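You operate a simulated robot arm through the tools that you are given. There is no shell and no other tool. Be economical: measure what you need, move in short steps, check, and stop when the job is done.

You run a simulated two-armed robot. Do the job below in one go: nothing can be reset, and whatever is moved stays where it is left.

JOB
Bring the blue crate to the packing bench, move its handle into the export case and shut the case.
Fine: carry the crate in both hands.
Where things are to end (x, y in the base frame): crate within 0.12 m of [0.49, 1.96]; valve handle within 0.06 m of [0.49, 1.42].

It is judged by the outcome, as a careful person would: the job done as asked, and still so three seconds after it is handed in. It fails if anything else is knocked over, pushed out of place, dropped, spilled or broken.

ROBOT AND FRAMES
Two 7-joint arms with two-finger parallel grippers on one trunk, on a base that drives. Base frame: it is fixed to the floor where the robot stands at the start and does not move with it; the origin is under the middle of the robot, x ahead of it, y to its left, z up. Units: m, rad, N and s.
The left shoulder is at the start at [0.07, 0.163, 1.045], the right one opposite. With the tool pointing down near the work surface each hand reaches from about 0.4 to 0.88 m from the robot's upright axis, wherever it stands, measured 20 degrees to its own side. Places, roughly: case lid [0.5, 1.4, 1]; crate [0.75, 2.5, 1]; export case [0.5, 1.4, 0.9]; packing bench [0.6, 2.3, 0.9]. Payload 3.43 kg a hand.
The TCP of each hand is the grasp point between the finger pads, 0.034 m short of the fingertips. In the tool frame z runs along the fingers and y along their closing line. Largest opening 0.128 m; finger width 0.024, thickness 0.012; the body of the gripper, 0.048 by 0.13 m, starts 0.096 m behind the TCP.
Orientation is told as [roll, pitch, yaw] about the base's x, y, z axes, in that order, counted from this pose: with the fingers straight down and closing along the base's y, the tool's x points along the base's -x, its y along +y and its z along -z.

CONTROLS
- The arms move only by the tool jog_arm. It takes "left_deltas", "right_deltas" or both (then of equal length, played together; a hand with none holds still); each is a list that holds one entry, the list of rows, each a list of 6 numbers: the shift along the base's x, y, z in m, then the turn, a rotation vector about the base's x, y, z in degrees. In form: [[[dx, dy, dz, rx, ry, rz], ...]]. A call has 1 to 8 rows; each row is the pose to reach, as a shift and turn from the pose commanded when the call began. "left_gripper" and "right_gripper" are, for a hand that has rows, the closure in counts, from 0 (fully open) to 255 (shut), set as the call begins (left out, the last holds). Rows are played at 5 a second. More than 0.05 m and 0.15 rad between two rows, or a gripper value outside its range, and nothing of the call is played. Where a pose cannot be reached the arm comes as near as it can. A force on the tool above 90 N (or 10 N above the force at the start of the call, whichever is more), or a blocked arm, ends the call early, and 0.2 s more pass. Each finger travels about 0.153 m/s and halts on what it meets, pressing with about 31 N; the grip force reading is that of the motor and also rises with nothing between the fingers. The clock runs only during rows and for 0.2 s after the last one: add rows that repeat a pose to give the fingers time. It gives the time, the measured TCP pose, the force on the tool (base axes), the opening and the grip force at its end, in the units of the frame above (readings bear some noise), with the torque about the TCP (base axes, N m) and any sound that the robot's microphone picked up.
- Cameras (640 x 400 px; columns grow to the right, rows downward): "scene" is now at [0.1341, -0.004, 1.2624]; the picture's right is [-0.06, -1.00, 0.00], its down [-0.68, 0.04, -0.74] and it looks along [0.73, -0.04, -0.68] (base axes); focal length 254 px, centre (320, 200). "left" rides on the left gripper at [0.076, 0.011, -0.16] in its tool frame; the picture's right is [-0.15, 0.99, 0.00], its down [-0.88, -0.13, -0.46] and it looks along [-0.45, -0.07, 0.89] (tool axes); focal length 234 px, centre (320, 200). "right" rides on the right gripper at [0.076, -0.011, -0.16] in its tool frame; the picture's right is [0.15, 0.99, 0.00], its down [-0.88, 0.13, -0.46] and it looks along [-0.45, 0.07, 0.89] (tool axes); focal length 234 px, centre (320, 200). There is no depth. A picture from a camera that has moved, and an enlarged one, comes with that camera's place and axes in the base frame and with its lens.
- get_image(camera): a new picture of that camera. No time passes.
- raise_lower(by): slides the trunk up (or, below 0, down) by that many m; the arms and the scene camera ride with it, the base frame stays. It gives what a move gives, with no picture.
- drive_base(legs): drives the robot by 1 to 6 legs, each [ahead, left, turn to the left] in m, m and rad, along the robot's own axes; the way and the turn of a leg run together, so that a leg with both is an arc; at most 1.5 m and 3.142 rad a leg. The arms and the cameras ride along, it lands a little off, and it stops where it bumps. It gives what a move gives.
- turn_head(pan, tilt): turns the head with the scene camera to pan (to the left, within 1.501 rad either way) and tilt (down, from -0.506 to 1.204), counted from straight ahead of the robot. It gives what a move gives.
- close_up(camera, box): a new picture of the part [left, top, right, bottom] of that camera's present view, enlarged. No time passes.
- sign_off(): hands the job in; it is judged then, once.

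Go step by step. Nothing tells you exact positions but the pictures and the camera data: compare them with the known pose of the tool, close in by small moves and look again before you grip or let go. The budget is 120 turns and 88 pictures, counting those below and the enlarged ones. Unless the task says otherwise, let go and move clear before handing in, and close with one line.

The tools are called after "Request:" as a command line: name --argument value ..., lists and objects as JSON in quotes. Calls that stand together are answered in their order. jog_arm: Moves the arms, as the interface text tells. Its arguments: {"type":"object","properties":{"left_deltas":{"type":"array","items":{"type":"array","items":{"type":"array","items":{"type":"number"}}}},"left_gripper":{"type":"number"},"right_deltas":{"type":"array","items":{"type":"array","items":{"type":"array","items":{"type":"number"}}}},"right_gripper":{"type":"number"}},"required":[]} The other tools are called the same way: raise_lower (by) slides the trunk up or down; drive_base (legs) drives the base; turn_head (pan, tilt) turns the head that bears the scene camera; get_image (camera) takes a picture; close_up (camera, box) takes an enlarged picture of a part of a camera's view; sign_off () hands the job in.

At the start:

```text
t: 0.0
left_tcp_pos: [0.6457, 0.323, 0.979]
left_tcp_rot: [-0.001, -0.001, 0.002]
left_ft_force: [-0.2, 0.3, 0.2]
left_wrist_torque: [0.0, 0.02, -0.01]
left_grip_width: 0.1281
left_gripper_force: 0.0
right_tcp_pos: [0.6868, -0.3002, 0.9403]
right_tcp_rot: [-0.001, -0.001, -0.001]
right_ft_force: [-0.5, 0.0, 0.4]
right_wrist_torque: [0.02, 0.0, 0.05]
right_grip_width: 0.1278
right_gripper_force: 0.0
trunk travel left (down, up): [-0.525, 0.415]
robot x, y, heading: [-0.0045, 0.0028, 0.0]
head pan, tilt: [-0.056, 0.745]
```

scene: 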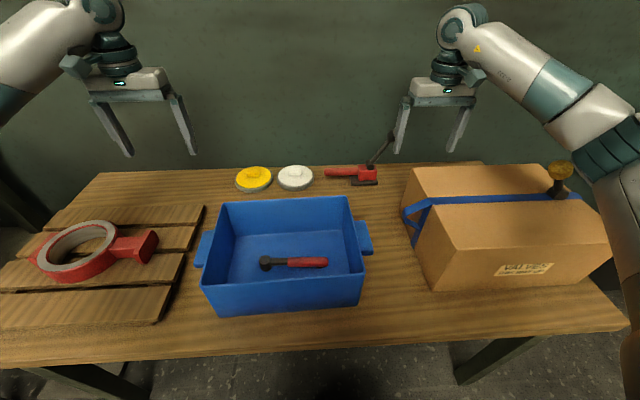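
right: 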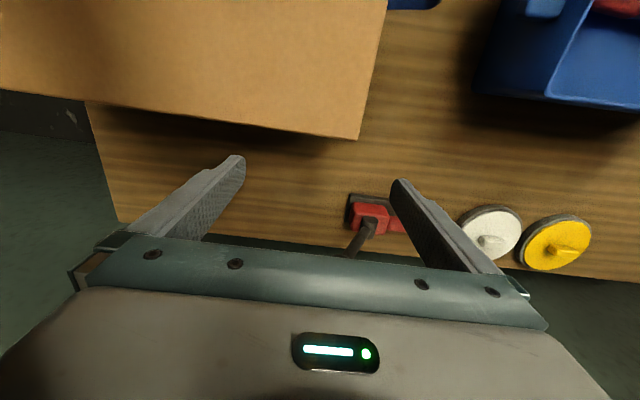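
left: 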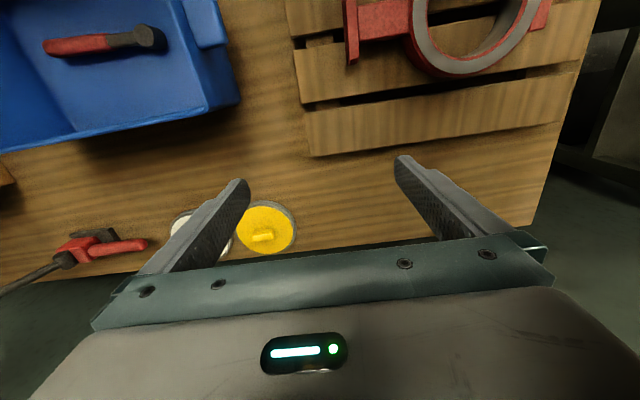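

I see the blue crate straight ahead on the work table with a red-handled thing inside. The packing bench should be to my left, so I look there first.

Request:
turn_head --pan 1.3 --tilt 0.4

Request:
get_image --camera "scene"

Request:
turn_head --pan 0 --tilt 0.9

Request:
close_up --camera "scene" --box '[160, 100, 480, 300]'

```text
t: 1.5
left_tcp_pos: [0.6454, 0.3226, 0.9792]
left_tcp_rot: [0.002, 0.001, 0.002]
left_ft_force: [0.0, -0.2, 0.1]
left_wrist_torque: [-0.02, 0.03, -0.02]
left_grip_width: 0.1279
left_gripper_force: 0.1
right_tcp_pos: [0.6874, -0.3009, 0.9383]
right_tcp_rot: [0.0, 0.0, 0.001]
right_ft_force: [0.6, -0.1, -0.1]
right_wrist_torque: [-0.02, 0.0, 0.03]
right_grip_width: 0.1279
right_gripper_force: 0.0
trunk travel left (down, up): [-0.525, 0.415]
robot x, y, heading: [0.0007, 0.0004, -0.0]
head pan, tilt: [1.3, 0.4]
```

```text
84 pictures are left
camera scene: at [0.0759, 0.0899, 1.293], right [0.96, -0.27, 0.0], down [-0.1, -0.38, -0.92], along [0.25, 0.89, -0.39], focal length 254 px, centre (320, 200)
```

scene: 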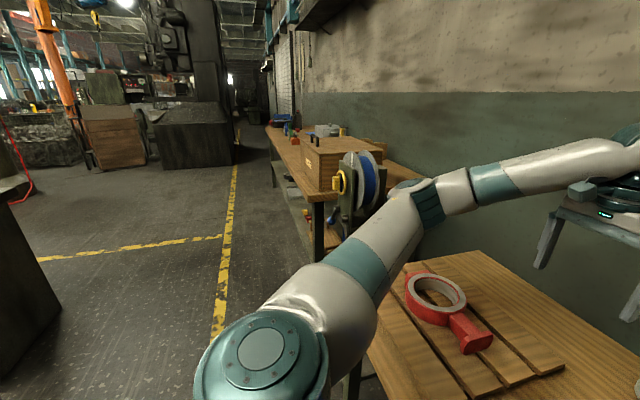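

```text
t: 3.0
left_tcp_pos: [0.6453, 0.322, 0.9803]
left_tcp_rot: [-0.001, 0.0, 0.003]
left_ft_force: [-1.1, 0.6, -0.2]
left_wrist_torque: [0.01, -0.02, 0.04]
left_grip_width: 0.128
left_gripper_force: 0.1
right_tcp_pos: [0.6877, -0.3013, 0.9395]
right_tcp_rot: [0.001, 0.0, 0.001]
right_ft_force: [-0.6, 0.4, 0.1]
right_wrist_torque: [-0.02, -0.03, -0.01]
right_grip_width: 0.1282
right_gripper_force: 0.0
trunk travel left (down, up): [-0.525, 0.415]
robot x, y, heading: [0.0014, -0.0017, -0.002]
head pan, tilt: [0.0, 0.901]
```

```text
2.00 times, centred on (320, 200) of scene
camera zoom: at [0.1266, 0.0007, 1.25], right [0.0, -1.0, 0.0], down [-0.78, 0.0, -0.62], along [0.62, 0.0, -0.78], focal length 508 px, centre (320, 200)
```

zoom: 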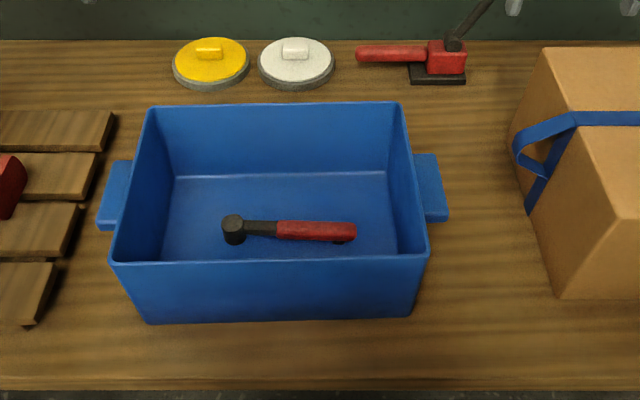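

The crate has two side lugs and holds a red valve handle. Before lifting, I'll back off and drive left for a look at the bench.

Request:
drive_base --legs '[[-0.5, 0, 0], [0, 1.4, 0]]'

Request:
turn_head --pan 0.15 --tilt 0.45

Request:
get_image --camera "scene"

```text
t: 12.4
left_tcp_pos: [0.1389, 1.718, 0.9791]
left_tcp_rot: [0.0, 0.0, 0.008]
left_ft_force: [0.4, 0.1, 0.0]
left_wrist_torque: [-0.03, -0.02, 0.0]
left_grip_width: 0.1281
left_gripper_force: 0.1
right_tcp_pos: [0.1856, 1.0951, 0.9397]
right_tcp_rot: [0.0, 0.0, 0.007]
right_ft_force: [-0.1, 0.4, -0.7]
right_wrist_torque: [0.0, -0.01, -0.02]
right_grip_width: 0.1282
right_gripper_force: 0.1
trunk travel left (down, up): [-0.525, 0.415]
robot x, y, heading: [-0.5035, 1.3898, 0.004]
head pan, tilt: [0.0, 0.901]
```

```text
t: 13.3
left_tcp_pos: [0.1385, 1.7167, 0.9792]
left_tcp_rot: [-0.001, 0.0, 0.009]
left_ft_force: [-0.9, 0.1, 0.4]
left_wrist_torque: [0.0, 0.01, -0.02]
left_grip_width: 0.1279
left_gripper_force: 0.0
right_tcp_pos: [0.185, 1.0939, 0.9384]
right_tcp_rot: [0.001, 0.0, 0.006]
right_ft_force: [0.1, 0.1, 0.2]
right_wrist_torque: [0.04, 0.03, -0.02]
right_grip_width: 0.1281
right_gripper_force: 0.0
trunk travel left (down, up): [-0.525, 0.415]
robot x, y, heading: [-0.5046, 1.3915, 0.004]
head pan, tilt: [0.15, 0.45]
```

```text
82 pictures are left
camera scene: at [-0.3628, 1.406, 1.2883], right [0.16, -0.99, 0.0], down [-0.43, -0.07, -0.9], along [0.89, 0.14, -0.44], focal length 254 px, centre (320, 200)
```

scene: 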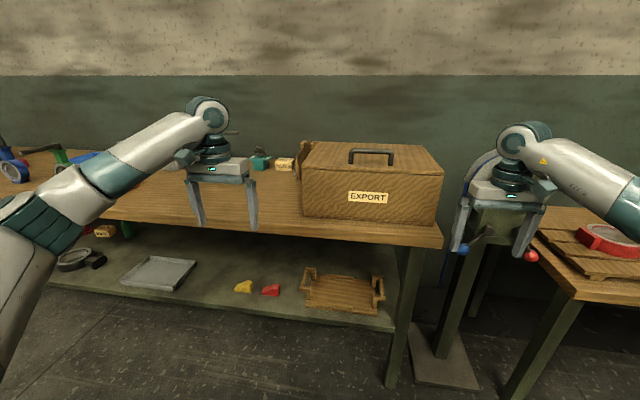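

The export case stands at the near end of the packing bench, apparently closed with a handle on its lid. I raise the trunk for a better look.

Request:
raise_lower --by 0.35

Request:
turn_head --pan 0.1 --tilt 0.6

Request:
get_image --camera "scene"

Request:
close_up --camera "scene" --box '[250, 110, 450, 235]'

Request:
turn_head --pan 0.8 --tilt 0.6

Request:
get_image --camera "scene"

```text
t: 16.8
left_tcp_pos: [0.1389, 1.7176, 1.3293]
left_tcp_rot: [0.001, 0.002, 0.009]
left_ft_force: [-0.1, -0.9, -0.4]
left_wrist_torque: [-0.03, -0.01, -0.01]
left_grip_width: 0.128
left_gripper_force: 0.1
right_tcp_pos: [0.1844, 1.095, 1.2898]
right_tcp_rot: [0.0, 0.002, 0.006]
right_ft_force: [0.6, -0.1, 0.5]
right_wrist_torque: [-0.03, -0.02, 0.02]
right_grip_width: 0.1279
right_gripper_force: 0.1
trunk travel left (down, up): [-0.875, 0.065]
robot x, y, heading: [-0.504, 1.3921, 0.006]
head pan, tilt: [0.15, 0.45]
```

```text
t: 17.5
left_tcp_pos: [0.1391, 1.7178, 1.3291]
left_tcp_rot: [-0.001, 0.0, 0.009]
left_ft_force: [-0.3, 0.3, 0.4]
left_wrist_torque: [0.02, 0.02, 0.03]
left_grip_width: 0.128
left_gripper_force: 0.0
right_tcp_pos: [0.1852, 1.0951, 1.289]
right_tcp_rot: [0.0, -0.001, 0.006]
right_ft_force: [-0.1, -0.1, -0.4]
right_wrist_torque: [-0.02, 0.06, -0.01]
right_grip_width: 0.1281
right_gripper_force: 0.1
trunk travel left (down, up): [-0.875, 0.065]
robot x, y, heading: [-0.5047, 1.3918, 0.01]
head pan, tilt: [0.099, 0.6]
```

```text
81 pictures are left
camera scene: at [-0.3655, 1.4011, 1.6248], right [0.11, -0.99, 0.0], down [-0.56, -0.06, -0.83], along [0.82, 0.09, -0.56], focal length 254 px, centre (320, 200)
```

scene: 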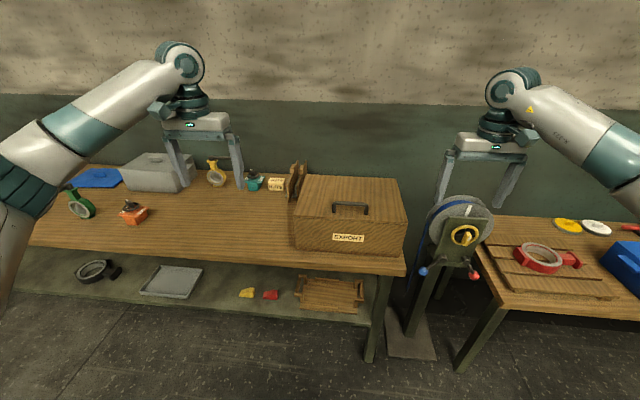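

```text
3.20 times, centred on (350, 172) of scene
camera zoom: at [-0.3655, 1.4011, 1.6248], right [0.11, -0.99, 0.0], down [-0.56, -0.06, -0.83], along [0.82, 0.09, -0.56], focal length 813 px, centre (224, 288)
```

zoom: 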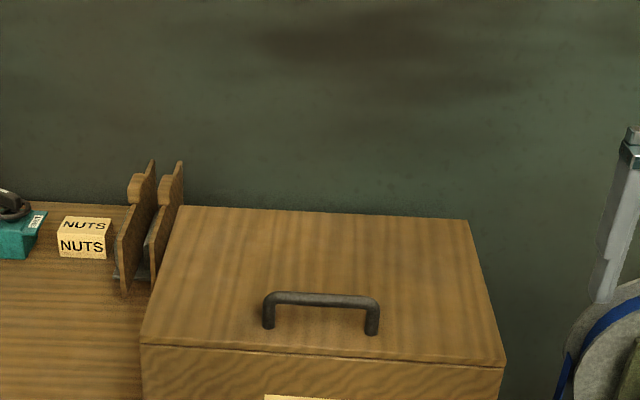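

```text
t: 18.5
left_tcp_pos: [0.1386, 1.7171, 1.3283]
left_tcp_rot: [0.0, -0.001, 0.009]
left_ft_force: [0.5, -0.5, -0.1]
left_wrist_torque: [0.0, 0.0, -0.02]
left_grip_width: 0.128
left_gripper_force: 0.0
right_tcp_pos: [0.1845, 1.0952, 1.29]
right_tcp_rot: [-0.001, -0.001, 0.009]
right_ft_force: [0.2, -0.4, 0.1]
right_wrist_torque: [-0.02, -0.03, -0.01]
right_grip_width: 0.1281
right_gripper_force: 0.1
trunk travel left (down, up): [-0.875, 0.065]
robot x, y, heading: [-0.5042, 1.3921, 0.006]
head pan, tilt: [0.799, 0.6]
```

```text
79 pictures are left
camera scene: at [-0.3923, 1.4554, 1.6248], right [0.72, -0.69, 0.0], down [-0.39, -0.41, -0.82], along [0.57, 0.6, -0.57], focal length 254 px, centre (320, 200)
```

scene: 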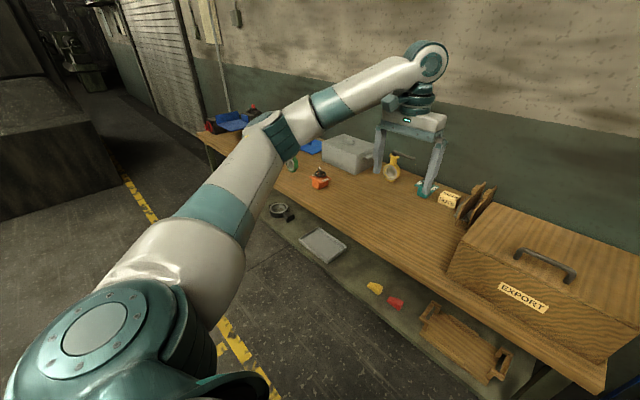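

The bench is clear around the crate's goal, and the case is closed with a handle on its lid. I return to the work table for the crate, which I take to be at about x 0.49, y 0.05.

Request:
drive_base --legs '[[0, -1.34, 0], [0.5, 0, 0]]'

Request:
turn_head --pan 0 --tilt 1.0

Request:
get_image --camera "scene"

Request:
raise_lower --by -0.25

Request:
get_image --camera "left"

Request:
get_image --camera "right"

```text
t: 27.8
left_tcp_pos: [0.643, 0.3796, 1.3297]
left_tcp_rot: [0.001, 0.0, 0.005]
left_ft_force: [-0.4, 0.6, 0.2]
left_wrist_torque: [-0.02, 0.01, 0.02]
left_grip_width: 0.1281
left_gripper_force: 0.1
right_tcp_pos: [0.6869, -0.2434, 1.2904]
right_tcp_rot: [0.001, 0.001, 0.004]
right_ft_force: [0.7, -0.6, 0.6]
right_wrist_torque: [-0.01, 0.0, -0.01]
right_grip_width: 0.1279
right_gripper_force: 0.0
trunk travel left (down, up): [-0.875, 0.065]
robot x, y, heading: [-0.0003, 0.0551, 0.009]
head pan, tilt: [0.799, 0.6]
```

```text
t: 28.9
left_tcp_pos: [0.6446, 0.3802, 1.3288]
left_tcp_rot: [0.0, 0.0, 0.004]
left_ft_force: [-0.7, 0.3, -0.7]
left_wrist_torque: [-0.02, -0.01, -0.05]
left_grip_width: 0.128
left_gripper_force: 0.0
right_tcp_pos: [0.688, -0.2439, 1.2901]
right_tcp_rot: [0.0, 0.0, 0.003]
right_ft_force: [0.2, -0.9, 0.2]
right_wrist_torque: [0.02, -0.02, 0.01]
right_grip_width: 0.128
right_gripper_force: 0.0
trunk travel left (down, up): [-0.875, 0.065]
robot x, y, heading: [0.0029, 0.0546, 0.004]
head pan, tilt: [0.0, 1.0]
```

```text
78 pictures are left
camera scene: at [0.1202, 0.0559, 1.5929], right [0.0, -1.0, 0.0], down [-0.84, 0.0, -0.54], along [0.54, 0.0, -0.84], focal length 254 px, centre (320, 200)
```

scene: 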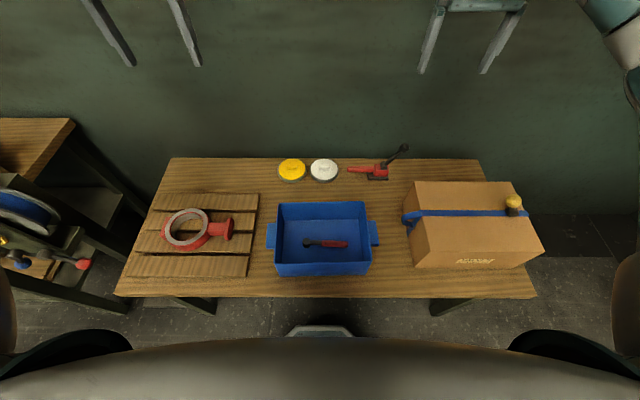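

```text
t: 31.5
left_tcp_pos: [0.6435, 0.3796, 1.0792]
left_tcp_rot: [0.001, 0.0, 0.005]
left_ft_force: [-0.7, 0.6, 0.7]
left_wrist_torque: [0.03, -0.01, 0.02]
left_grip_width: 0.128
left_gripper_force: 0.0
right_tcp_pos: [0.6873, -0.2438, 1.0391]
right_tcp_rot: [0.0, 0.0, 0.003]
right_ft_force: [-1.0, -0.7, 0.6]
right_wrist_torque: [-0.02, 0.01, 0.0]
right_grip_width: 0.1278
right_gripper_force: 0.1
trunk travel left (down, up): [-0.625, 0.315]
robot x, y, heading: [-0.0014, 0.0493, 0.005]
head pan, tilt: [0.0, 1.0]
```

```text
77 pictures are left
camera left: at [0.5685, 0.3903, 1.2391], right [0.14, 0.99, 0.0], down [0.88, -0.13, 0.46], along [0.45, -0.06, -0.89], focal length 234 px, centre (320, 200)
```

left: 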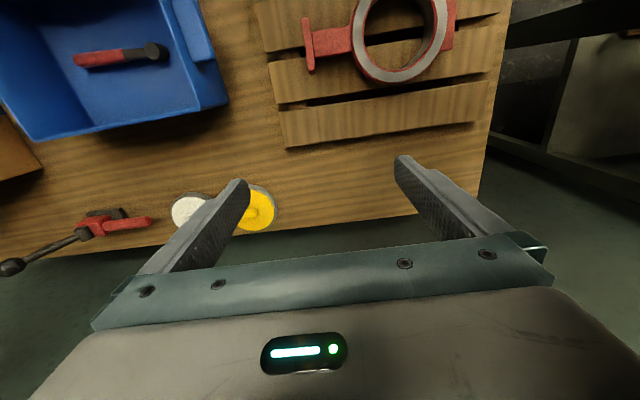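

```text
76 pictures are left
camera right: at [0.6124, -0.2559, 1.2001], right [-0.15, 0.99, 0.0], down [0.88, 0.13, 0.46], along [0.45, 0.07, -0.89], focal length 234 px, centre (320, 200)
```

right: 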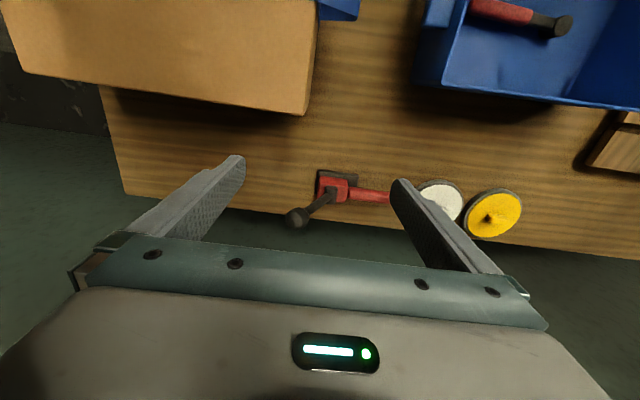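

The crate lies at about x 0.48, y 0.05 with lugs near y 0.225 and -0.13. I bring both hands above the lugs and look closer.

Request:
jog_arm --left_deltas '[[[-0.03, -0.03, -0.01, 0, 0, 0], [-0.06, -0.06, -0.02, 0, 0, 0], [-0.09, -0.09, -0.03, 0, 0, 0], [-0.12, -0.12, -0.05, 0, 0, 0], [-0.15, -0.15, -0.06, 0, 0, 0], [-0.17, -0.175, -0.07, 0, 0, 0], [-0.17, -0.175, -0.07, 0, 0, 0]]]' --right_deltas '[[[-0.035, 0.02, 0, 0, 0, 0], [-0.07, 0.04, 0, 0, 0, 0], [-0.105, 0.06, -0.01, 0, 0, 0], [-0.14, 0.085, -0.02, 0, 0, 0], [-0.175, 0.11, -0.03, 0, 0, 0], [-0.213, 0.129, -0.03, 0, 0, 0], [-0.213, 0.129, -0.03, 0, 0, 0]]]'

Request:
get_image --camera "left"

Request:
get_image --camera "right"

Request:
get_image --camera "scene"

```text
t: 33.1
left_tcp_pos: [0.475, 0.2041, 1.0086]
left_tcp_rot: [0.002, 0.002, 0.006]
left_ft_force: [-0.6, 0.1, -0.1]
left_wrist_torque: [0.05, 0.03, -0.01]
left_grip_width: 0.128
left_gripper_force: 0.1
right_tcp_pos: [0.4755, -0.1141, 1.0093]
right_tcp_rot: [-0.001, 0.003, 0.003]
right_ft_force: [0.0, 0.8, -0.4]
right_wrist_torque: [0.01, 0.04, -0.01]
right_grip_width: 0.128
right_gripper_force: 0.0
trunk travel left (down, up): [-0.625, 0.315]
robot x, y, heading: [0.0009, 0.0551, 0.001]
head pan, tilt: [0.0, 1.0]
```

```text
75 pictures are left
camera left: at [0.3983, 0.2159, 1.1685], right [0.14, 0.99, 0.0], down [0.88, -0.13, 0.45], along [0.45, -0.06, -0.89], focal length 234 px, centre (320, 200)
```

left: 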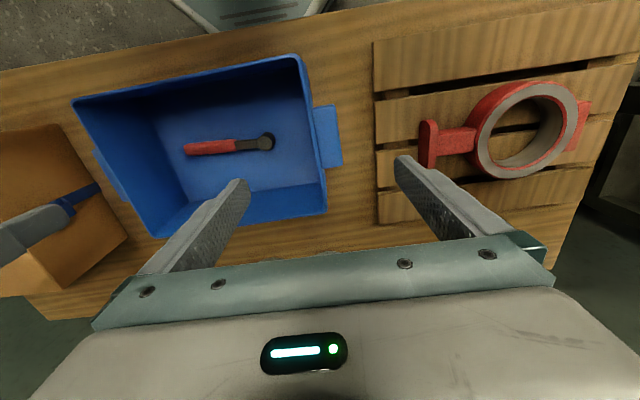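

```text
74 pictures are left
camera right: at [0.3991, -0.1261, 1.1695], right [-0.15, 0.99, 0.0], down [0.88, 0.13, 0.45], along [0.45, 0.07, -0.89], focal length 234 px, centre (320, 200)
```

right: 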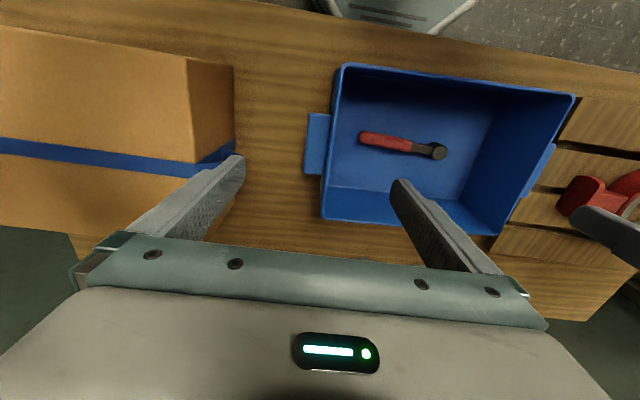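

```text
73 pictures are left
camera scene: at [0.1211, 0.0561, 1.3428], right [0.0, -1.0, 0.0], down [-0.84, 0.0, -0.54], along [0.54, 0.0, -0.84], focal length 254 px, centre (320, 200)
```

scene: 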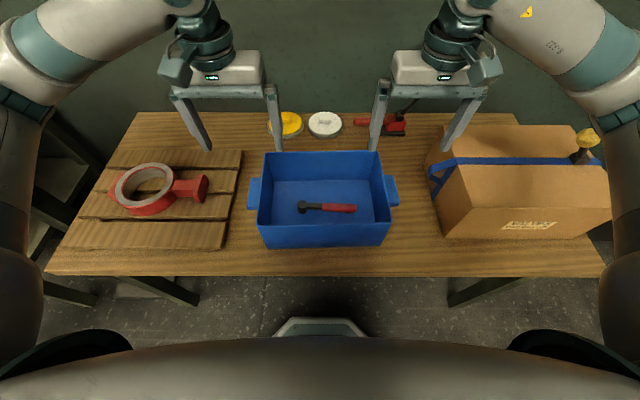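

The lugs sit near x 0.475, at y about 0.22 and -0.118. I enlarge the crate to fix the height of rim and lugs.

Request:
close_up --camera "scene" --box '[235, 140, 411, 250]'

```text
3.64 times, centred on (323, 195) of scene
camera zoom: at [0.1211, 0.0561, 1.3428], right [0.0, -1.0, 0.0], down [-0.84, 0.0, -0.54], along [0.54, 0.0, -0.84], focal length 924 px, centre (309, 218)
```

zoom: 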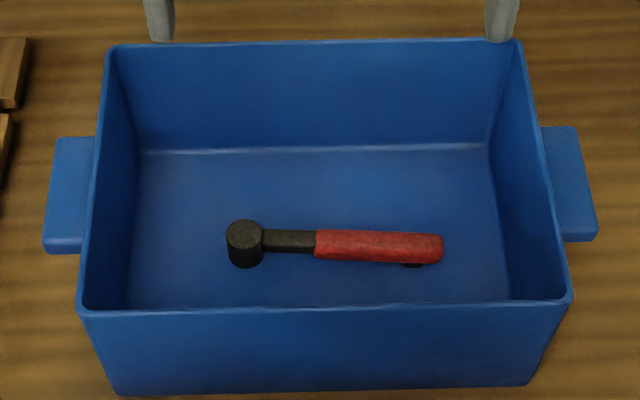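

Rim is at about z 0.83, lug tops near 0.82. I descend with fingers straddling wall and lug on each side, stopping just above to check.

Request:
jog_arm --left_deltas '[[[0.003, 0.007, -0.03, 0, 0, 0], [0.005, 0.013, -0.06, 0, 0, 0], [0.005, 0.013, -0.1, 0, 0, 0], [0.005, 0.013, -0.13, 0, 0, 0], [0.005, 0.013, -0.13, 0, 0, 0]]]' --right_deltas '[[[0.003, 0, -0.03, 0, 0, 0], [0.005, -0.001, -0.06, 0, 0, 0], [0.005, -0.001, -0.1, 0, 0, 0], [0.005, -0.001, -0.13, 0, 0, 0], [0.005, -0.001, -0.13, 0, 0, 0]]]' --left_gripper 60 --right_gripper 60

Request:
get_image --camera "left"

Request:
get_image --camera "right"

Request:
get_image --camera "scene"

```text
t: 34.3
left_tcp_pos: [0.4788, 0.2179, 0.8796]
left_tcp_rot: [0.0, 0.001, 0.004]
left_ft_force: [0.3, 0.9, -0.4]
left_wrist_torque: [0.02, 0.0, -0.01]
left_grip_width: 0.0979
left_gripper_force: 0.1
right_tcp_pos: [0.48, -0.1158, 0.8779]
right_tcp_rot: [0.001, 0.0, 0.005]
right_ft_force: [0.4, 0.3, 0.6]
right_wrist_torque: [0.0, -0.04, 0.04]
right_grip_width: 0.0978
right_gripper_force: 0.1
trunk travel left (down, up): [-0.625, 0.315]
robot x, y, heading: [-0.0006, 0.0563, 0.004]
head pan, tilt: [0.0, 1.0]
```

```text
71 pictures are left
camera left: at [0.4035, 0.2287, 1.0388], right [0.14, 0.99, 0.0], down [0.88, -0.13, 0.46], along [0.45, -0.06, -0.89], focal length 234 px, centre (320, 200)
```

left: 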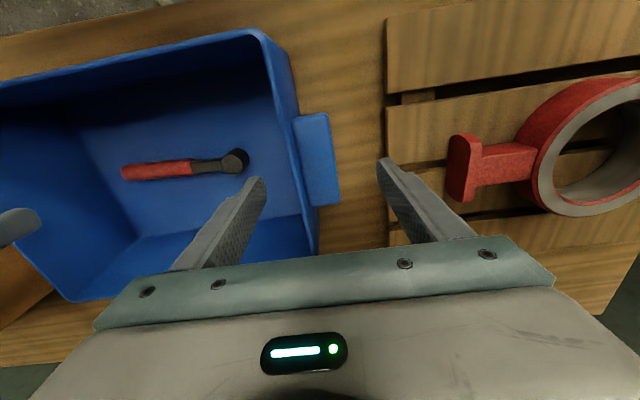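

```text
70 pictures are left
camera right: at [0.4041, -0.1278, 1.0391], right [-0.15, 0.99, 0.0], down [0.88, 0.13, 0.46], along [0.45, 0.07, -0.89], focal length 234 px, centre (320, 200)
```

right: 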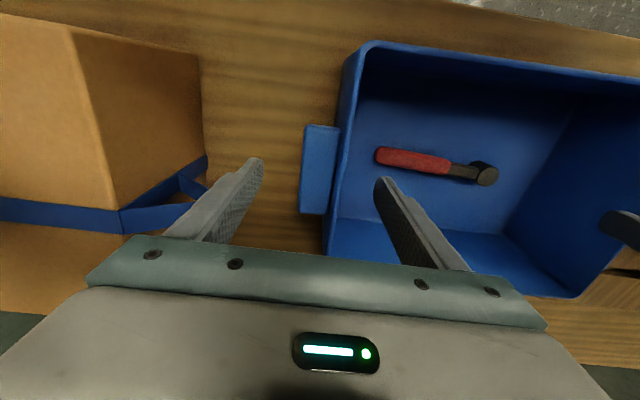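

```text
69 pictures are left
camera scene: at [0.1203, 0.0558, 1.3429], right [0.0, -1.0, 0.0], down [-0.84, 0.0, -0.54], along [0.54, 0.0, -0.84], focal length 254 px, centre (320, 200)
```

scene: 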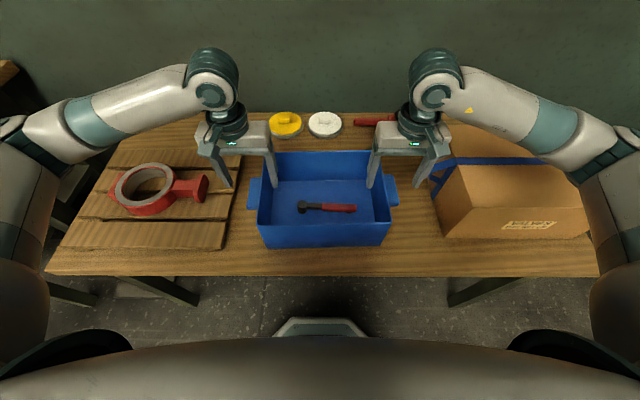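

The fingers straddle wall and lug cleanly on both sides, with clearance from the strapped box. I go down 7 cm and close both hands.

Request:
jog_arm --left_deltas '[[[0, -0.001, -0.035, 0, 0, 0], [0, -0.002, -0.071, 0, 0, 0], [0, -0.002, -0.071, 0, 0, 0]]]' --right_deltas '[[[0, 0.001, -0.035, 0, 0, 0], [0, 0.002, -0.071, 0, 0, 0], [0, 0.002, -0.071, 0, 0, 0]]]'

Request:
jog_arm --left_deltas '[[[0, 0, 0, 0, 0, 0], [0, 0, 0, 0, 0, 0], [0, 0, 0, 0, 0, 0], [0, 0, 0, 0, 0, 0]]]' --right_deltas '[[[0, 0, 0, 0, 0, 0], [0, 0, 0, 0, 0, 0], [0, 0, 0, 0, 0, 0], [0, 0, 0, 0, 0, 0]]]' --left_gripper 255 --right_gripper 255

Request:
get_image --camera "left"

Request:
get_image --camera "right"

```text
t: 35.1
left_tcp_pos: [0.4792, 0.2153, 0.8079]
left_tcp_rot: [0.0, 0.0, 0.004]
left_ft_force: [0.5, -0.1, 0.4]
left_wrist_torque: [0.01, 0.0, 0.0]
left_grip_width: 0.0979
left_gripper_force: 0.1
right_tcp_pos: [0.4805, -0.1147, 0.8083]
right_tcp_rot: [0.001, 0.0, 0.005]
right_ft_force: [0.3, -0.2, 0.7]
right_wrist_torque: [0.01, 0.03, 0.0]
right_grip_width: 0.0978
right_gripper_force: 0.1
trunk travel left (down, up): [-0.625, 0.315]
robot x, y, heading: [-0.0001, 0.0578, -0.001]
head pan, tilt: [0.0, 1.0]
```

```text
t: 36.1
left_tcp_pos: [0.4792, 0.2165, 0.8082]
left_tcp_rot: [-0.003, 0.002, 0.005]
left_ft_force: [3.2, -8.2, 0.0]
left_wrist_torque: [-0.04, 0.3, 0.54]
left_grip_width: 0.0393
left_gripper_force: 30.5
right_tcp_pos: [0.4806, -0.1131, 0.8078]
right_tcp_rot: [0.002, 0.0, 0.006]
right_ft_force: [-1.9, 7.4, 0.1]
right_wrist_torque: [-0.17, -0.49, 0.52]
right_grip_width: 0.0391
right_gripper_force: 30.9
trunk travel left (down, up): [-0.625, 0.315]
robot x, y, heading: [0.0025, 0.0516, -0.0]
head pan, tilt: [0.0, 1.0]
```

```text
68 pictures are left
camera left: at [0.4034, 0.2266, 0.9679], right [0.14, 0.99, 0.0], down [0.88, -0.13, 0.46], along [0.45, -0.07, -0.89], focal length 234 px, centre (320, 200)
```

left: 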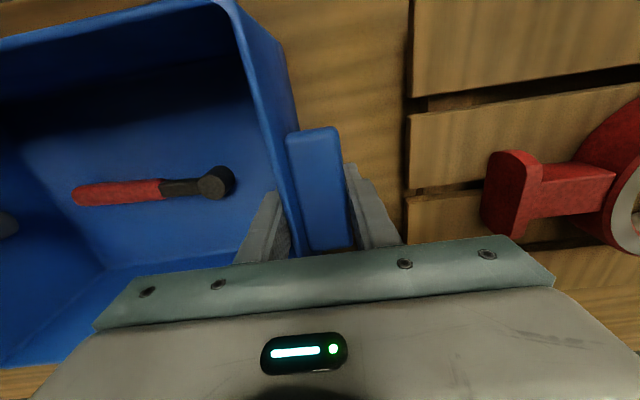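

```text
67 pictures are left
camera right: at [0.4047, -0.1258, 0.9686], right [-0.15, 0.99, 0.0], down [0.88, 0.13, 0.46], along [0.45, 0.07, -0.89], focal length 234 px, centre (320, 200)
```

right: 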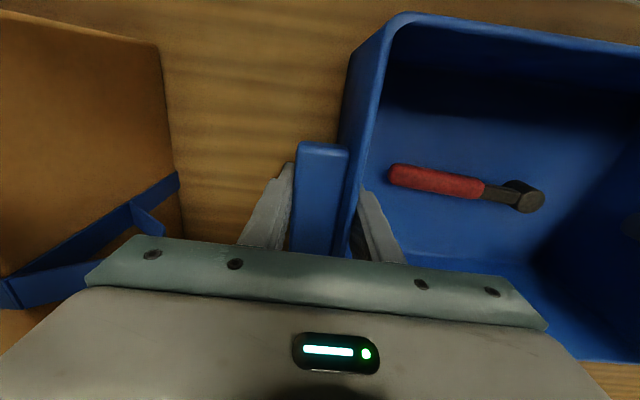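

Both grippers hold wall plus lug (39 mm each). I test-lift 5 cm.

Request:
jog_arm --left_deltas '[[[0, 0, 0.01, 0, 0, 0], [0, 0, 0.02, 0, 0, 0], [0, 0, 0.035, 0, 0, 0], [0, 0, 0.05, 0, 0, 0], [0, 0, 0.05, 0, 0, 0]]]' --right_deltas '[[[0, 0, 0.01, 0, 0, 0], [0, 0, 0.02, 0, 0, 0], [0, 0, 0.035, 0, 0, 0], [0, 0, 0.05, 0, 0, 0], [0, 0, 0.05, 0, 0, 0]]]'

Request:
get_image --camera "scene"

```text
t: 37.3
left_tcp_pos: [0.4796, 0.2154, 0.8581]
left_tcp_rot: [-0.002, 0.001, 0.006]
left_ft_force: [4.4, -13.7, -4.7]
left_wrist_torque: [0.33, -0.48, 0.82]
left_grip_width: 0.0394
left_gripper_force: 30.6
right_tcp_pos: [0.48, -0.113, 0.8584]
right_tcp_rot: [0.004, 0.001, 0.006]
right_ft_force: [-4.1, 13.8, -3.4]
right_wrist_torque: [-0.2, 0.46, 0.65]
right_grip_width: 0.0392
right_gripper_force: 31.4
trunk travel left (down, up): [-0.625, 0.315]
robot x, y, heading: [-0.0005, 0.0546, 0.004]
head pan, tilt: [0.0, 1.0]
```

```text
66 pictures are left
camera scene: at [0.1216, 0.0559, 1.3427], right [0.0, -1.0, 0.0], down [-0.84, 0.0, -0.54], along [0.54, 0.0, -0.84], focal length 254 px, centre (320, 200)
```

scene: 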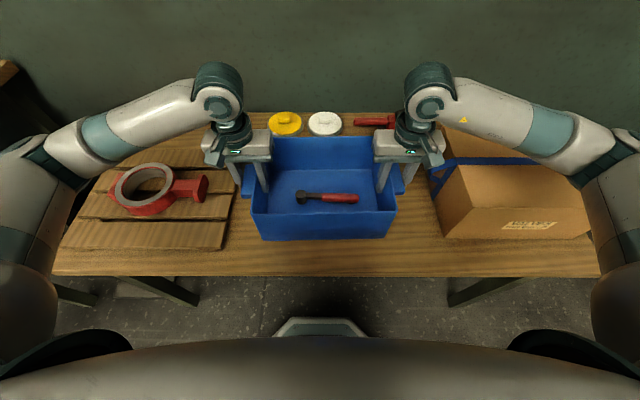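

The crate lifts level. I raise the trunk, back out and strafe left to opposite the crate's goal.

Request:
raise_lower --by 0.27

Request:
drive_base --legs '[[-0.5, 0, 0], [0, 0.95, 0], [0, 0.955, 0]]'

Request:
turn_head --pan 0.0 --tilt 0.6

Request:
get_image --camera "scene"

```text
t: 40.0
left_tcp_pos: [0.4803, 0.2144, 1.1279]
left_tcp_rot: [-0.002, 0.0, 0.005]
left_ft_force: [5.7, -25.4, -4.4]
left_wrist_torque: [0.45, -0.13, 0.89]
left_grip_width: 0.0394
left_gripper_force: 31.7
right_tcp_pos: [0.4808, -0.1132, 1.1277]
right_tcp_rot: [0.001, 0.002, 0.003]
right_ft_force: [-5.8, 25.8, -4.0]
right_wrist_torque: [-0.34, 0.07, 0.97]
right_grip_width: 0.0395
right_gripper_force: 30.8
trunk travel left (down, up): [-0.895, 0.045]
robot x, y, heading: [0.0002, 0.0562, 0.006]
head pan, tilt: [0.0, 1.0]
```

```text
t: 52.1
left_tcp_pos: [-0.0252, 2.1342, 1.1277]
left_tcp_rot: [-0.001, 0.0, 0.015]
left_ft_force: [6.0, -25.8, -4.7]
left_wrist_torque: [0.42, 0.1, 0.79]
left_grip_width: 0.0394
left_gripper_force: 31.4
right_tcp_pos: [-0.0215, 1.8049, 1.1274]
right_tcp_rot: [0.002, 0.003, 0.012]
right_ft_force: [-4.5, 25.7, -3.9]
right_wrist_torque: [-0.29, -0.05, 0.77]
right_grip_width: 0.0394
right_gripper_force: 30.5
trunk travel left (down, up): [-0.895, 0.045]
robot x, y, heading: [-0.5061, 1.9712, 0.013]
head pan, tilt: [0.0, 1.0]
```

```text
t: 53.0
left_tcp_pos: [-0.0247, 2.135, 1.1291]
left_tcp_rot: [-0.002, 0.0, 0.014]
left_ft_force: [5.5, -1.3, -4.9]
left_wrist_torque: [0.29, 0.42, 0.93]
left_grip_width: 0.039
left_gripper_force: 30.9
right_tcp_pos: [-0.0219, 1.8044, 1.1277]
right_tcp_rot: [0.001, 0.003, 0.015]
right_ft_force: [-5.8, 1.7, -3.7]
right_wrist_torque: [-0.01, -0.41, 0.97]
right_grip_width: 0.0393
right_gripper_force: 31.5
trunk travel left (down, up): [-0.895, 0.045]
robot x, y, heading: [-0.5053, 1.9696, 0.008]
head pan, tilt: [0.0, 0.6]
```

```text
65 pictures are left
camera scene: at [-0.3631, 1.9728, 1.6446], right [0.01, -1.0, 0.0], down [-0.57, -0.01, -0.82], along [0.82, 0.01, -0.57], focal length 254 px, centre (320, 200)
```

scene: 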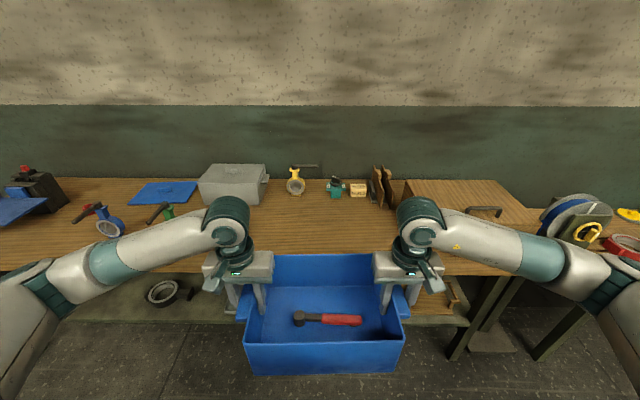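

The crate is carried level. I drive ahead to bring it over the clear part of the bench and look down from there.

Request:
drive_base --legs '[[0.5, 0, 0]]'

Request:
get_image --camera "right"

Request:
get_image --camera "scene"

```text
t: 56.0
left_tcp_pos: [0.4726, 2.1386, 1.1291]
left_tcp_rot: [-0.002, 0.0, 0.011]
left_ft_force: [5.1, -3.8, -3.8]
left_wrist_torque: [0.24, -0.14, 0.78]
left_grip_width: 0.0394
left_gripper_force: 30.8
right_tcp_pos: [0.4755, 1.8106, 1.1289]
right_tcp_rot: [0.002, 0.0, 0.01]
right_ft_force: [-4.9, 3.3, -4.4]
right_wrist_torque: [-0.36, 0.14, 0.76]
right_grip_width: 0.0392
right_gripper_force: 31.5
trunk travel left (down, up): [-0.895, 0.045]
robot x, y, heading: [-0.0091, 1.9747, 0.008]
head pan, tilt: [0.0, 0.6]
```

```text
64 pictures are left
camera right: at [0.3989, 1.7964, 1.2891], right [-0.16, 0.99, 0.0], down [0.88, 0.14, 0.46], along [0.45, 0.07, -0.89], focal length 234 px, centre (320, 200)
```

right: 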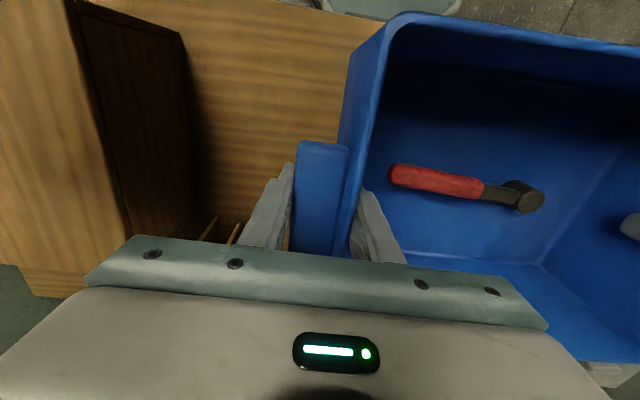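

```text
63 pictures are left
camera scene: at [0.1331, 1.9774, 1.6449], right [0.01, -1.0, 0.0], down [-0.56, -0.01, -0.83], along [0.83, 0.01, -0.56], focal length 254 px, centre (320, 200)
```

scene: 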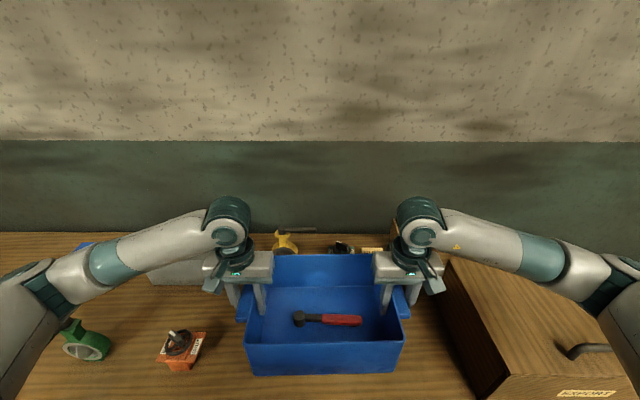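

The bench below is clear and the case's side is about 0.2 m right of the right hand. I lower the trunk 0.15 and check the arm's clearance to the case.

Request:
raise_lower --by -0.13

Request:
turn_head --pan -0.4 --tilt 0.9

Request:
get_image --camera "scene"

```text
t: 57.5
left_tcp_pos: [0.4728, 2.1376, 0.9985]
left_tcp_rot: [-0.002, 0.0, 0.011]
left_ft_force: [7.0, -2.1, -6.6]
left_wrist_torque: [0.44, 0.01, 1.1]
left_grip_width: 0.0392
left_gripper_force: 31.2
right_tcp_pos: [0.4742, 1.8087, 0.998]
right_tcp_rot: [0.004, 0.001, 0.011]
right_ft_force: [-6.9, 0.3, -2.7]
right_wrist_torque: [0.03, 0.0, 1.18]
right_grip_width: 0.0395
right_gripper_force: 30.9
trunk travel left (down, up): [-0.765, 0.175]
robot x, y, heading: [-0.003, 1.9777, 0.01]
head pan, tilt: [0.0, 0.6]
```

```text
t: 58.4
left_tcp_pos: [0.4727, 2.138, 0.9992]
left_tcp_rot: [-0.002, 0.0, 0.01]
left_ft_force: [6.1, -1.5, -5.0]
left_wrist_torque: [0.41, -0.3, 0.99]
left_grip_width: 0.0392
left_gripper_force: 30.9
right_tcp_pos: [0.4762, 1.8099, 0.9971]
right_tcp_rot: [0.002, 0.001, 0.008]
right_ft_force: [-5.9, 1.3, -3.9]
right_wrist_torque: [-0.2, 0.29, 1.06]
right_grip_width: 0.0393
right_gripper_force: 31.2
trunk travel left (down, up): [-0.765, 0.175]
robot x, y, heading: [-0.0052, 1.9752, 0.007]
head pan, tilt: [-0.4, 0.901]
```

```text
62 pictures are left
camera scene: at [0.1161, 1.948, 1.49], right [-0.38, -0.93, 0.0], down [-0.73, 0.3, -0.62], along [0.57, -0.24, -0.78], focal length 254 px, centre (320, 200)
```

scene: 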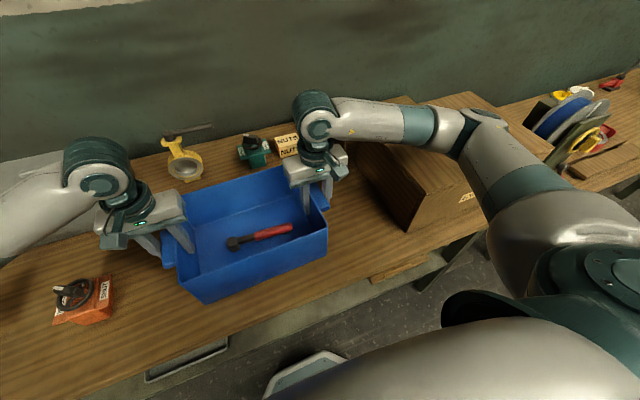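

The right elbow hangs over the case's near corner, so I lower by the arms in small guarded steps and keep an eye on it.

Request:
jog_arm --left_deltas '[[[0, 0, -0.02, 0, 0, 0], [0, 0, -0.04, 0, 0, 0], [0, 0, -0.06, 0, 0, 0]]]' --right_deltas '[[[0, 0, -0.02, 0, 0, 0], [0, 0, -0.04, 0, 0, 0], [0, 0, -0.06, 0, 0, 0]]]'

Request:
turn_head --pan -0.7 --tilt 0.7

Request:
get_image --camera "scene"

Request:
get_image --camera "right"

```text
t: 59.2
left_tcp_pos: [0.4699, 2.1373, 0.9438]
left_tcp_rot: [-0.005, -0.01, 0.011]
left_ft_force: [2.4, -1.6, 39.7]
left_wrist_torque: [0.64, -0.34, 0.99]
left_grip_width: 0.0393
left_gripper_force: 30.6
right_tcp_pos: [0.4744, 1.8094, 0.9444]
right_tcp_rot: [0.002, -0.011, 0.008]
right_ft_force: [2.7, 3.3, 28.8]
right_wrist_torque: [-1.04, -0.09, 0.78]
right_grip_width: 0.0397
right_gripper_force: 31.4
trunk travel left (down, up): [-0.765, 0.175]
robot x, y, heading: [-0.0053, 1.9794, 0.009]
head pan, tilt: [-0.4, 0.901]
```

```text
t: 60.0
left_tcp_pos: [0.4708, 2.1392, 0.9444]
left_tcp_rot: [-0.003, -0.01, 0.011]
left_ft_force: [6.8, -1.4, 60.8]
left_wrist_torque: [0.17, 0.79, 0.25]
left_grip_width: 0.0391
left_gripper_force: 31.1
right_tcp_pos: [0.4751, 1.8096, 0.9428]
right_tcp_rot: [0.006, -0.011, 0.008]
right_ft_force: [19.2, 2.8, 49.6]
right_wrist_torque: [-0.21, 0.67, 0.62]
right_grip_width: 0.0392
right_gripper_force: 31.1
trunk travel left (down, up): [-0.765, 0.175]
robot x, y, heading: [-0.0118, 1.9757, 0.008]
head pan, tilt: [-0.7, 0.7]
```

```text
61 pictures are left
camera scene: at [0.1049, 1.9225, 1.5073], right [-0.64, -0.77, 0.0], down [-0.49, 0.41, -0.77], along [0.59, -0.49, -0.64], focal length 254 px, centre (320, 200)
```

scene: 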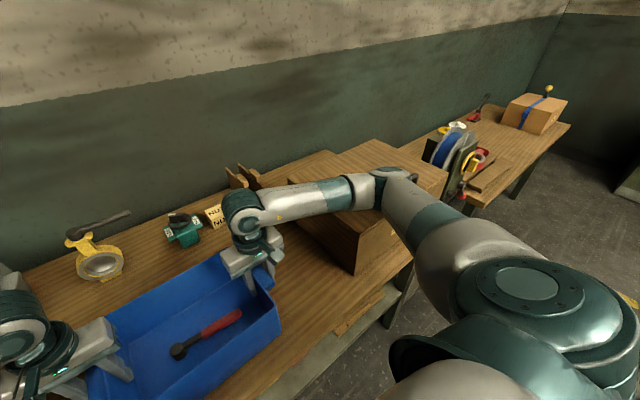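

```text
60 pictures are left
camera right: at [0.3967, 1.7961, 1.1032], right [-0.15, 0.99, 0.0], down [0.87, 0.13, 0.47], along [0.46, 0.07, -0.88], focal length 234 px, centre (320, 200)
```

right: 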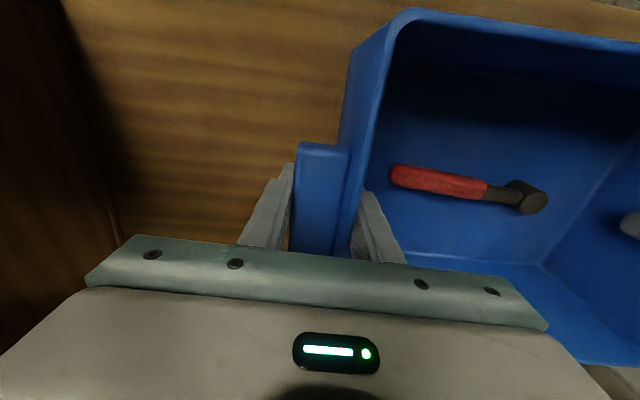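

The crate touched down at TCP z 0.944 (bench top ≈ 0.856), centred about (0.472, 1.974), within tolerance. I ease off the pressure and release.

Request:
jog_arm --left_deltas '[[[0, 0, 0.004, 0, 0, 0], [0, 0, 0.005, 0, 0, 0]]]' --right_deltas '[[[0, 0, 0.004, 0, 0, 0], [0, 0, 0.005, 0, 0, 0]]]'

Request:
jog_arm --left_deltas '[[[0, 0, 0, 0, 0, 0], [0, 0, 0, 0, 0, 0], [0, 0, 0, 0, 0, 0]]]' --right_deltas '[[[0, 0, 0, 0, 0, 0], [0, 0, 0, 0, 0, 0], [0, 0, 0, 0, 0, 0]]]' --left_gripper 70 --right_gripper 70

Request:
jog_arm --left_deltas '[[[0, 0, 0.04, 0, 0, 0], [0, 0, 0.08, 0, 0, 0], [0, 0, 0.12, 0, 0, 0], [0, 0, 0.16, 0, 0, 0]]]' --right_deltas '[[[0, 0, 0.04, 0, 0, 0], [0, 0, 0.08, 0, 0, 0], [0, 0, 0.12, 0, 0, 0], [0, 0, 0.16, 0, 0, 0]]]'

Request:
get_image --camera "scene"

```text
t: 60.6
left_tcp_pos: [0.4694, 2.1371, 0.9409]
left_tcp_rot: [0.0, 0.006, 0.008]
left_ft_force: [1.3, -10.4, -7.1]
left_wrist_torque: [1.09, -0.52, 0.37]
left_grip_width: 0.0392
left_gripper_force: 31.0
right_tcp_pos: [0.4714, 1.8094, 0.9421]
right_tcp_rot: [0.003, 0.005, 0.013]
right_ft_force: [-4.1, 6.8, 19.1]
right_wrist_torque: [-0.06, -0.78, 0.53]
right_grip_width: 0.0392
right_gripper_force: 30.9
trunk travel left (down, up): [-0.765, 0.175]
robot x, y, heading: [-0.0062, 1.974, 0.013]
head pan, tilt: [-0.7, 0.7]
```

```text
t: 61.4
left_tcp_pos: [0.4721, 2.1374, 0.9433]
left_tcp_rot: [-0.001, -0.001, 0.011]
left_ft_force: [-1.1, -0.7, -0.4]
left_wrist_torque: [0.0, 0.0, -0.01]
left_grip_width: 0.0928
left_gripper_force: 0.0
right_tcp_pos: [0.4751, 1.8094, 0.9418]
right_tcp_rot: [0.004, 0.0, 0.008]
right_ft_force: [-0.6, -0.4, 0.1]
right_wrist_torque: [0.02, 0.06, 0.01]
right_grip_width: 0.0927
right_gripper_force: 0.1
trunk travel left (down, up): [-0.765, 0.175]
robot x, y, heading: [-0.0053, 1.9757, 0.01]
head pan, tilt: [-0.7, 0.7]
```

```text
t: 62.4
left_tcp_pos: [0.4721, 2.138, 1.104]
left_tcp_rot: [-0.003, 0.0, 0.011]
left_ft_force: [-0.3, -0.1, -0.5]
left_wrist_torque: [-0.02, -0.05, 0.0]
left_grip_width: 0.0926
left_gripper_force: 0.1
right_tcp_pos: [0.4745, 1.8079, 1.1036]
right_tcp_rot: [0.0, 0.001, 0.009]
right_ft_force: [-0.5, 0.5, 0.3]
right_wrist_torque: [-0.04, -0.02, -0.01]
right_grip_width: 0.0929
right_gripper_force: 0.0
trunk travel left (down, up): [-0.765, 0.175]
robot x, y, heading: [-0.0028, 1.9748, 0.01]
head pan, tilt: [-0.7, 0.7]
```

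```text
59 pictures are left
camera scene: at [0.1097, 1.9225, 1.5061], right [-0.64, -0.77, 0.0], down [-0.5, 0.41, -0.77], along [0.59, -0.49, -0.64], focal length 254 px, centre (320, 200)
```

scene: 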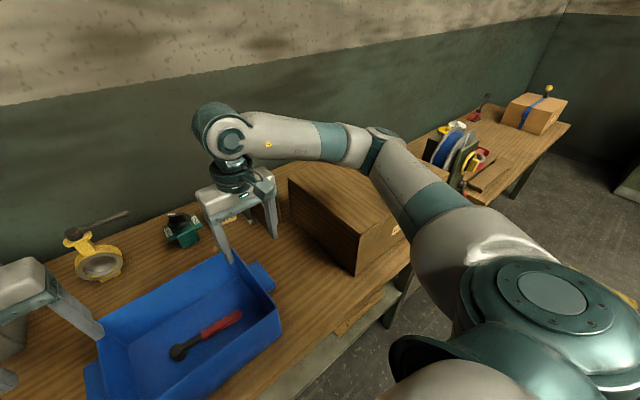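

The crate is down and released. I raise the trunk and strafe right so the right hand is over the case and the left can still reach the crate.

Request:
raise_lower --by 0.17

Request:
drive_base --legs '[[0, -0.36, 0]]'

Request:
turn_head --pan -0.35 --tilt 0.95

Request:
get_image --camera "scene"

Request:
get_image --camera "right"

```text
t: 64.3
left_tcp_pos: [0.4735, 2.1381, 1.2723]
left_tcp_rot: [0.0, 0.0, 0.01]
left_ft_force: [0.3, 0.5, -0.3]
left_wrist_torque: [0.03, 0.02, 0.03]
left_grip_width: 0.0929
left_gripper_force: 0.2
right_tcp_pos: [0.4745, 1.809, 1.2733]
right_tcp_rot: [0.002, -0.001, 0.009]
right_ft_force: [1.7, 1.1, 0.0]
right_wrist_torque: [0.01, 0.0, 0.01]
right_grip_width: 0.0928
right_gripper_force: 0.0
trunk travel left (down, up): [-0.935, 0.005]
robot x, y, heading: [-0.0049, 1.9799, 0.011]
head pan, tilt: [-0.7, 0.7]
```

```text
t: 66.6
left_tcp_pos: [0.4764, 1.7823, 1.2728]
left_tcp_rot: [-0.004, 0.0, 0.013]
left_ft_force: [0.5, 0.2, 0.7]
left_wrist_torque: [-0.01, -0.01, -0.01]
left_grip_width: 0.0928
left_gripper_force: 0.0
right_tcp_pos: [0.4786, 1.4525, 1.2738]
right_tcp_rot: [0.0, 0.001, 0.009]
right_ft_force: [0.1, 0.4, -0.1]
right_wrist_torque: [-0.04, 0.01, -0.03]
right_grip_width: 0.0928
right_gripper_force: 0.1
trunk travel left (down, up): [-0.935, 0.005]
robot x, y, heading: [-0.0031, 1.6177, 0.011]
head pan, tilt: [-0.7, 0.7]
```

```text
t: 67.5
left_tcp_pos: [0.4764, 1.7798, 1.2731]
left_tcp_rot: [-0.003, -0.002, 0.012]
left_ft_force: [0.0, 0.8, 0.2]
left_wrist_torque: [0.02, -0.02, 0.02]
left_grip_width: 0.0927
left_gripper_force: 0.1
right_tcp_pos: [0.4783, 1.4493, 1.272]
right_tcp_rot: [0.002, -0.001, 0.009]
right_ft_force: [0.8, -0.1, -0.2]
right_wrist_torque: [0.03, 0.0, -0.01]
right_grip_width: 0.0927
right_gripper_force: 0.0
trunk travel left (down, up): [-0.935, 0.005]
robot x, y, heading: [-0.0024, 1.6186, 0.012]
head pan, tilt: [-0.351, 0.949]
```

```text
58 pictures are left
camera scene: at [0.1173, 1.5927, 1.6564], right [-0.34, -0.94, 0.0], down [-0.77, 0.27, -0.58], along [0.55, -0.19, -0.81], focal length 254 px, centre (320, 200)
```

scene: 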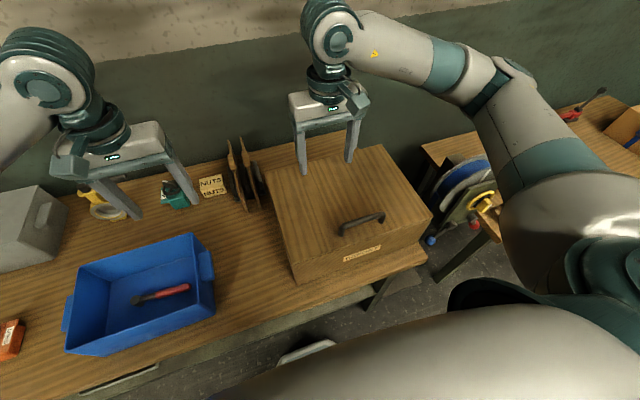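

```text
57 pictures are left
camera right: at [0.4029, 1.4366, 1.4335], right [-0.16, 0.99, 0.0], down [0.88, 0.14, 0.46], along [0.45, 0.07, -0.89], focal length 234 px, centre (320, 200)
```

right: 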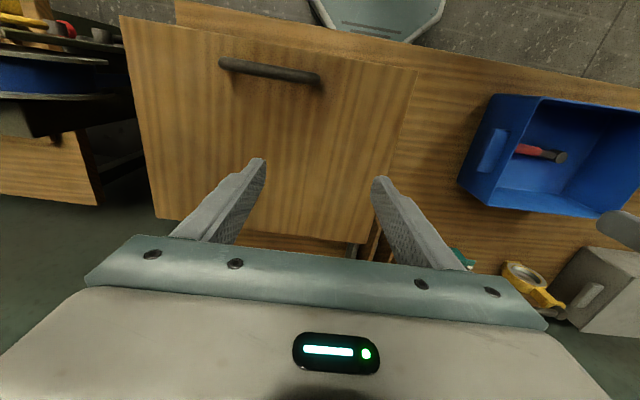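

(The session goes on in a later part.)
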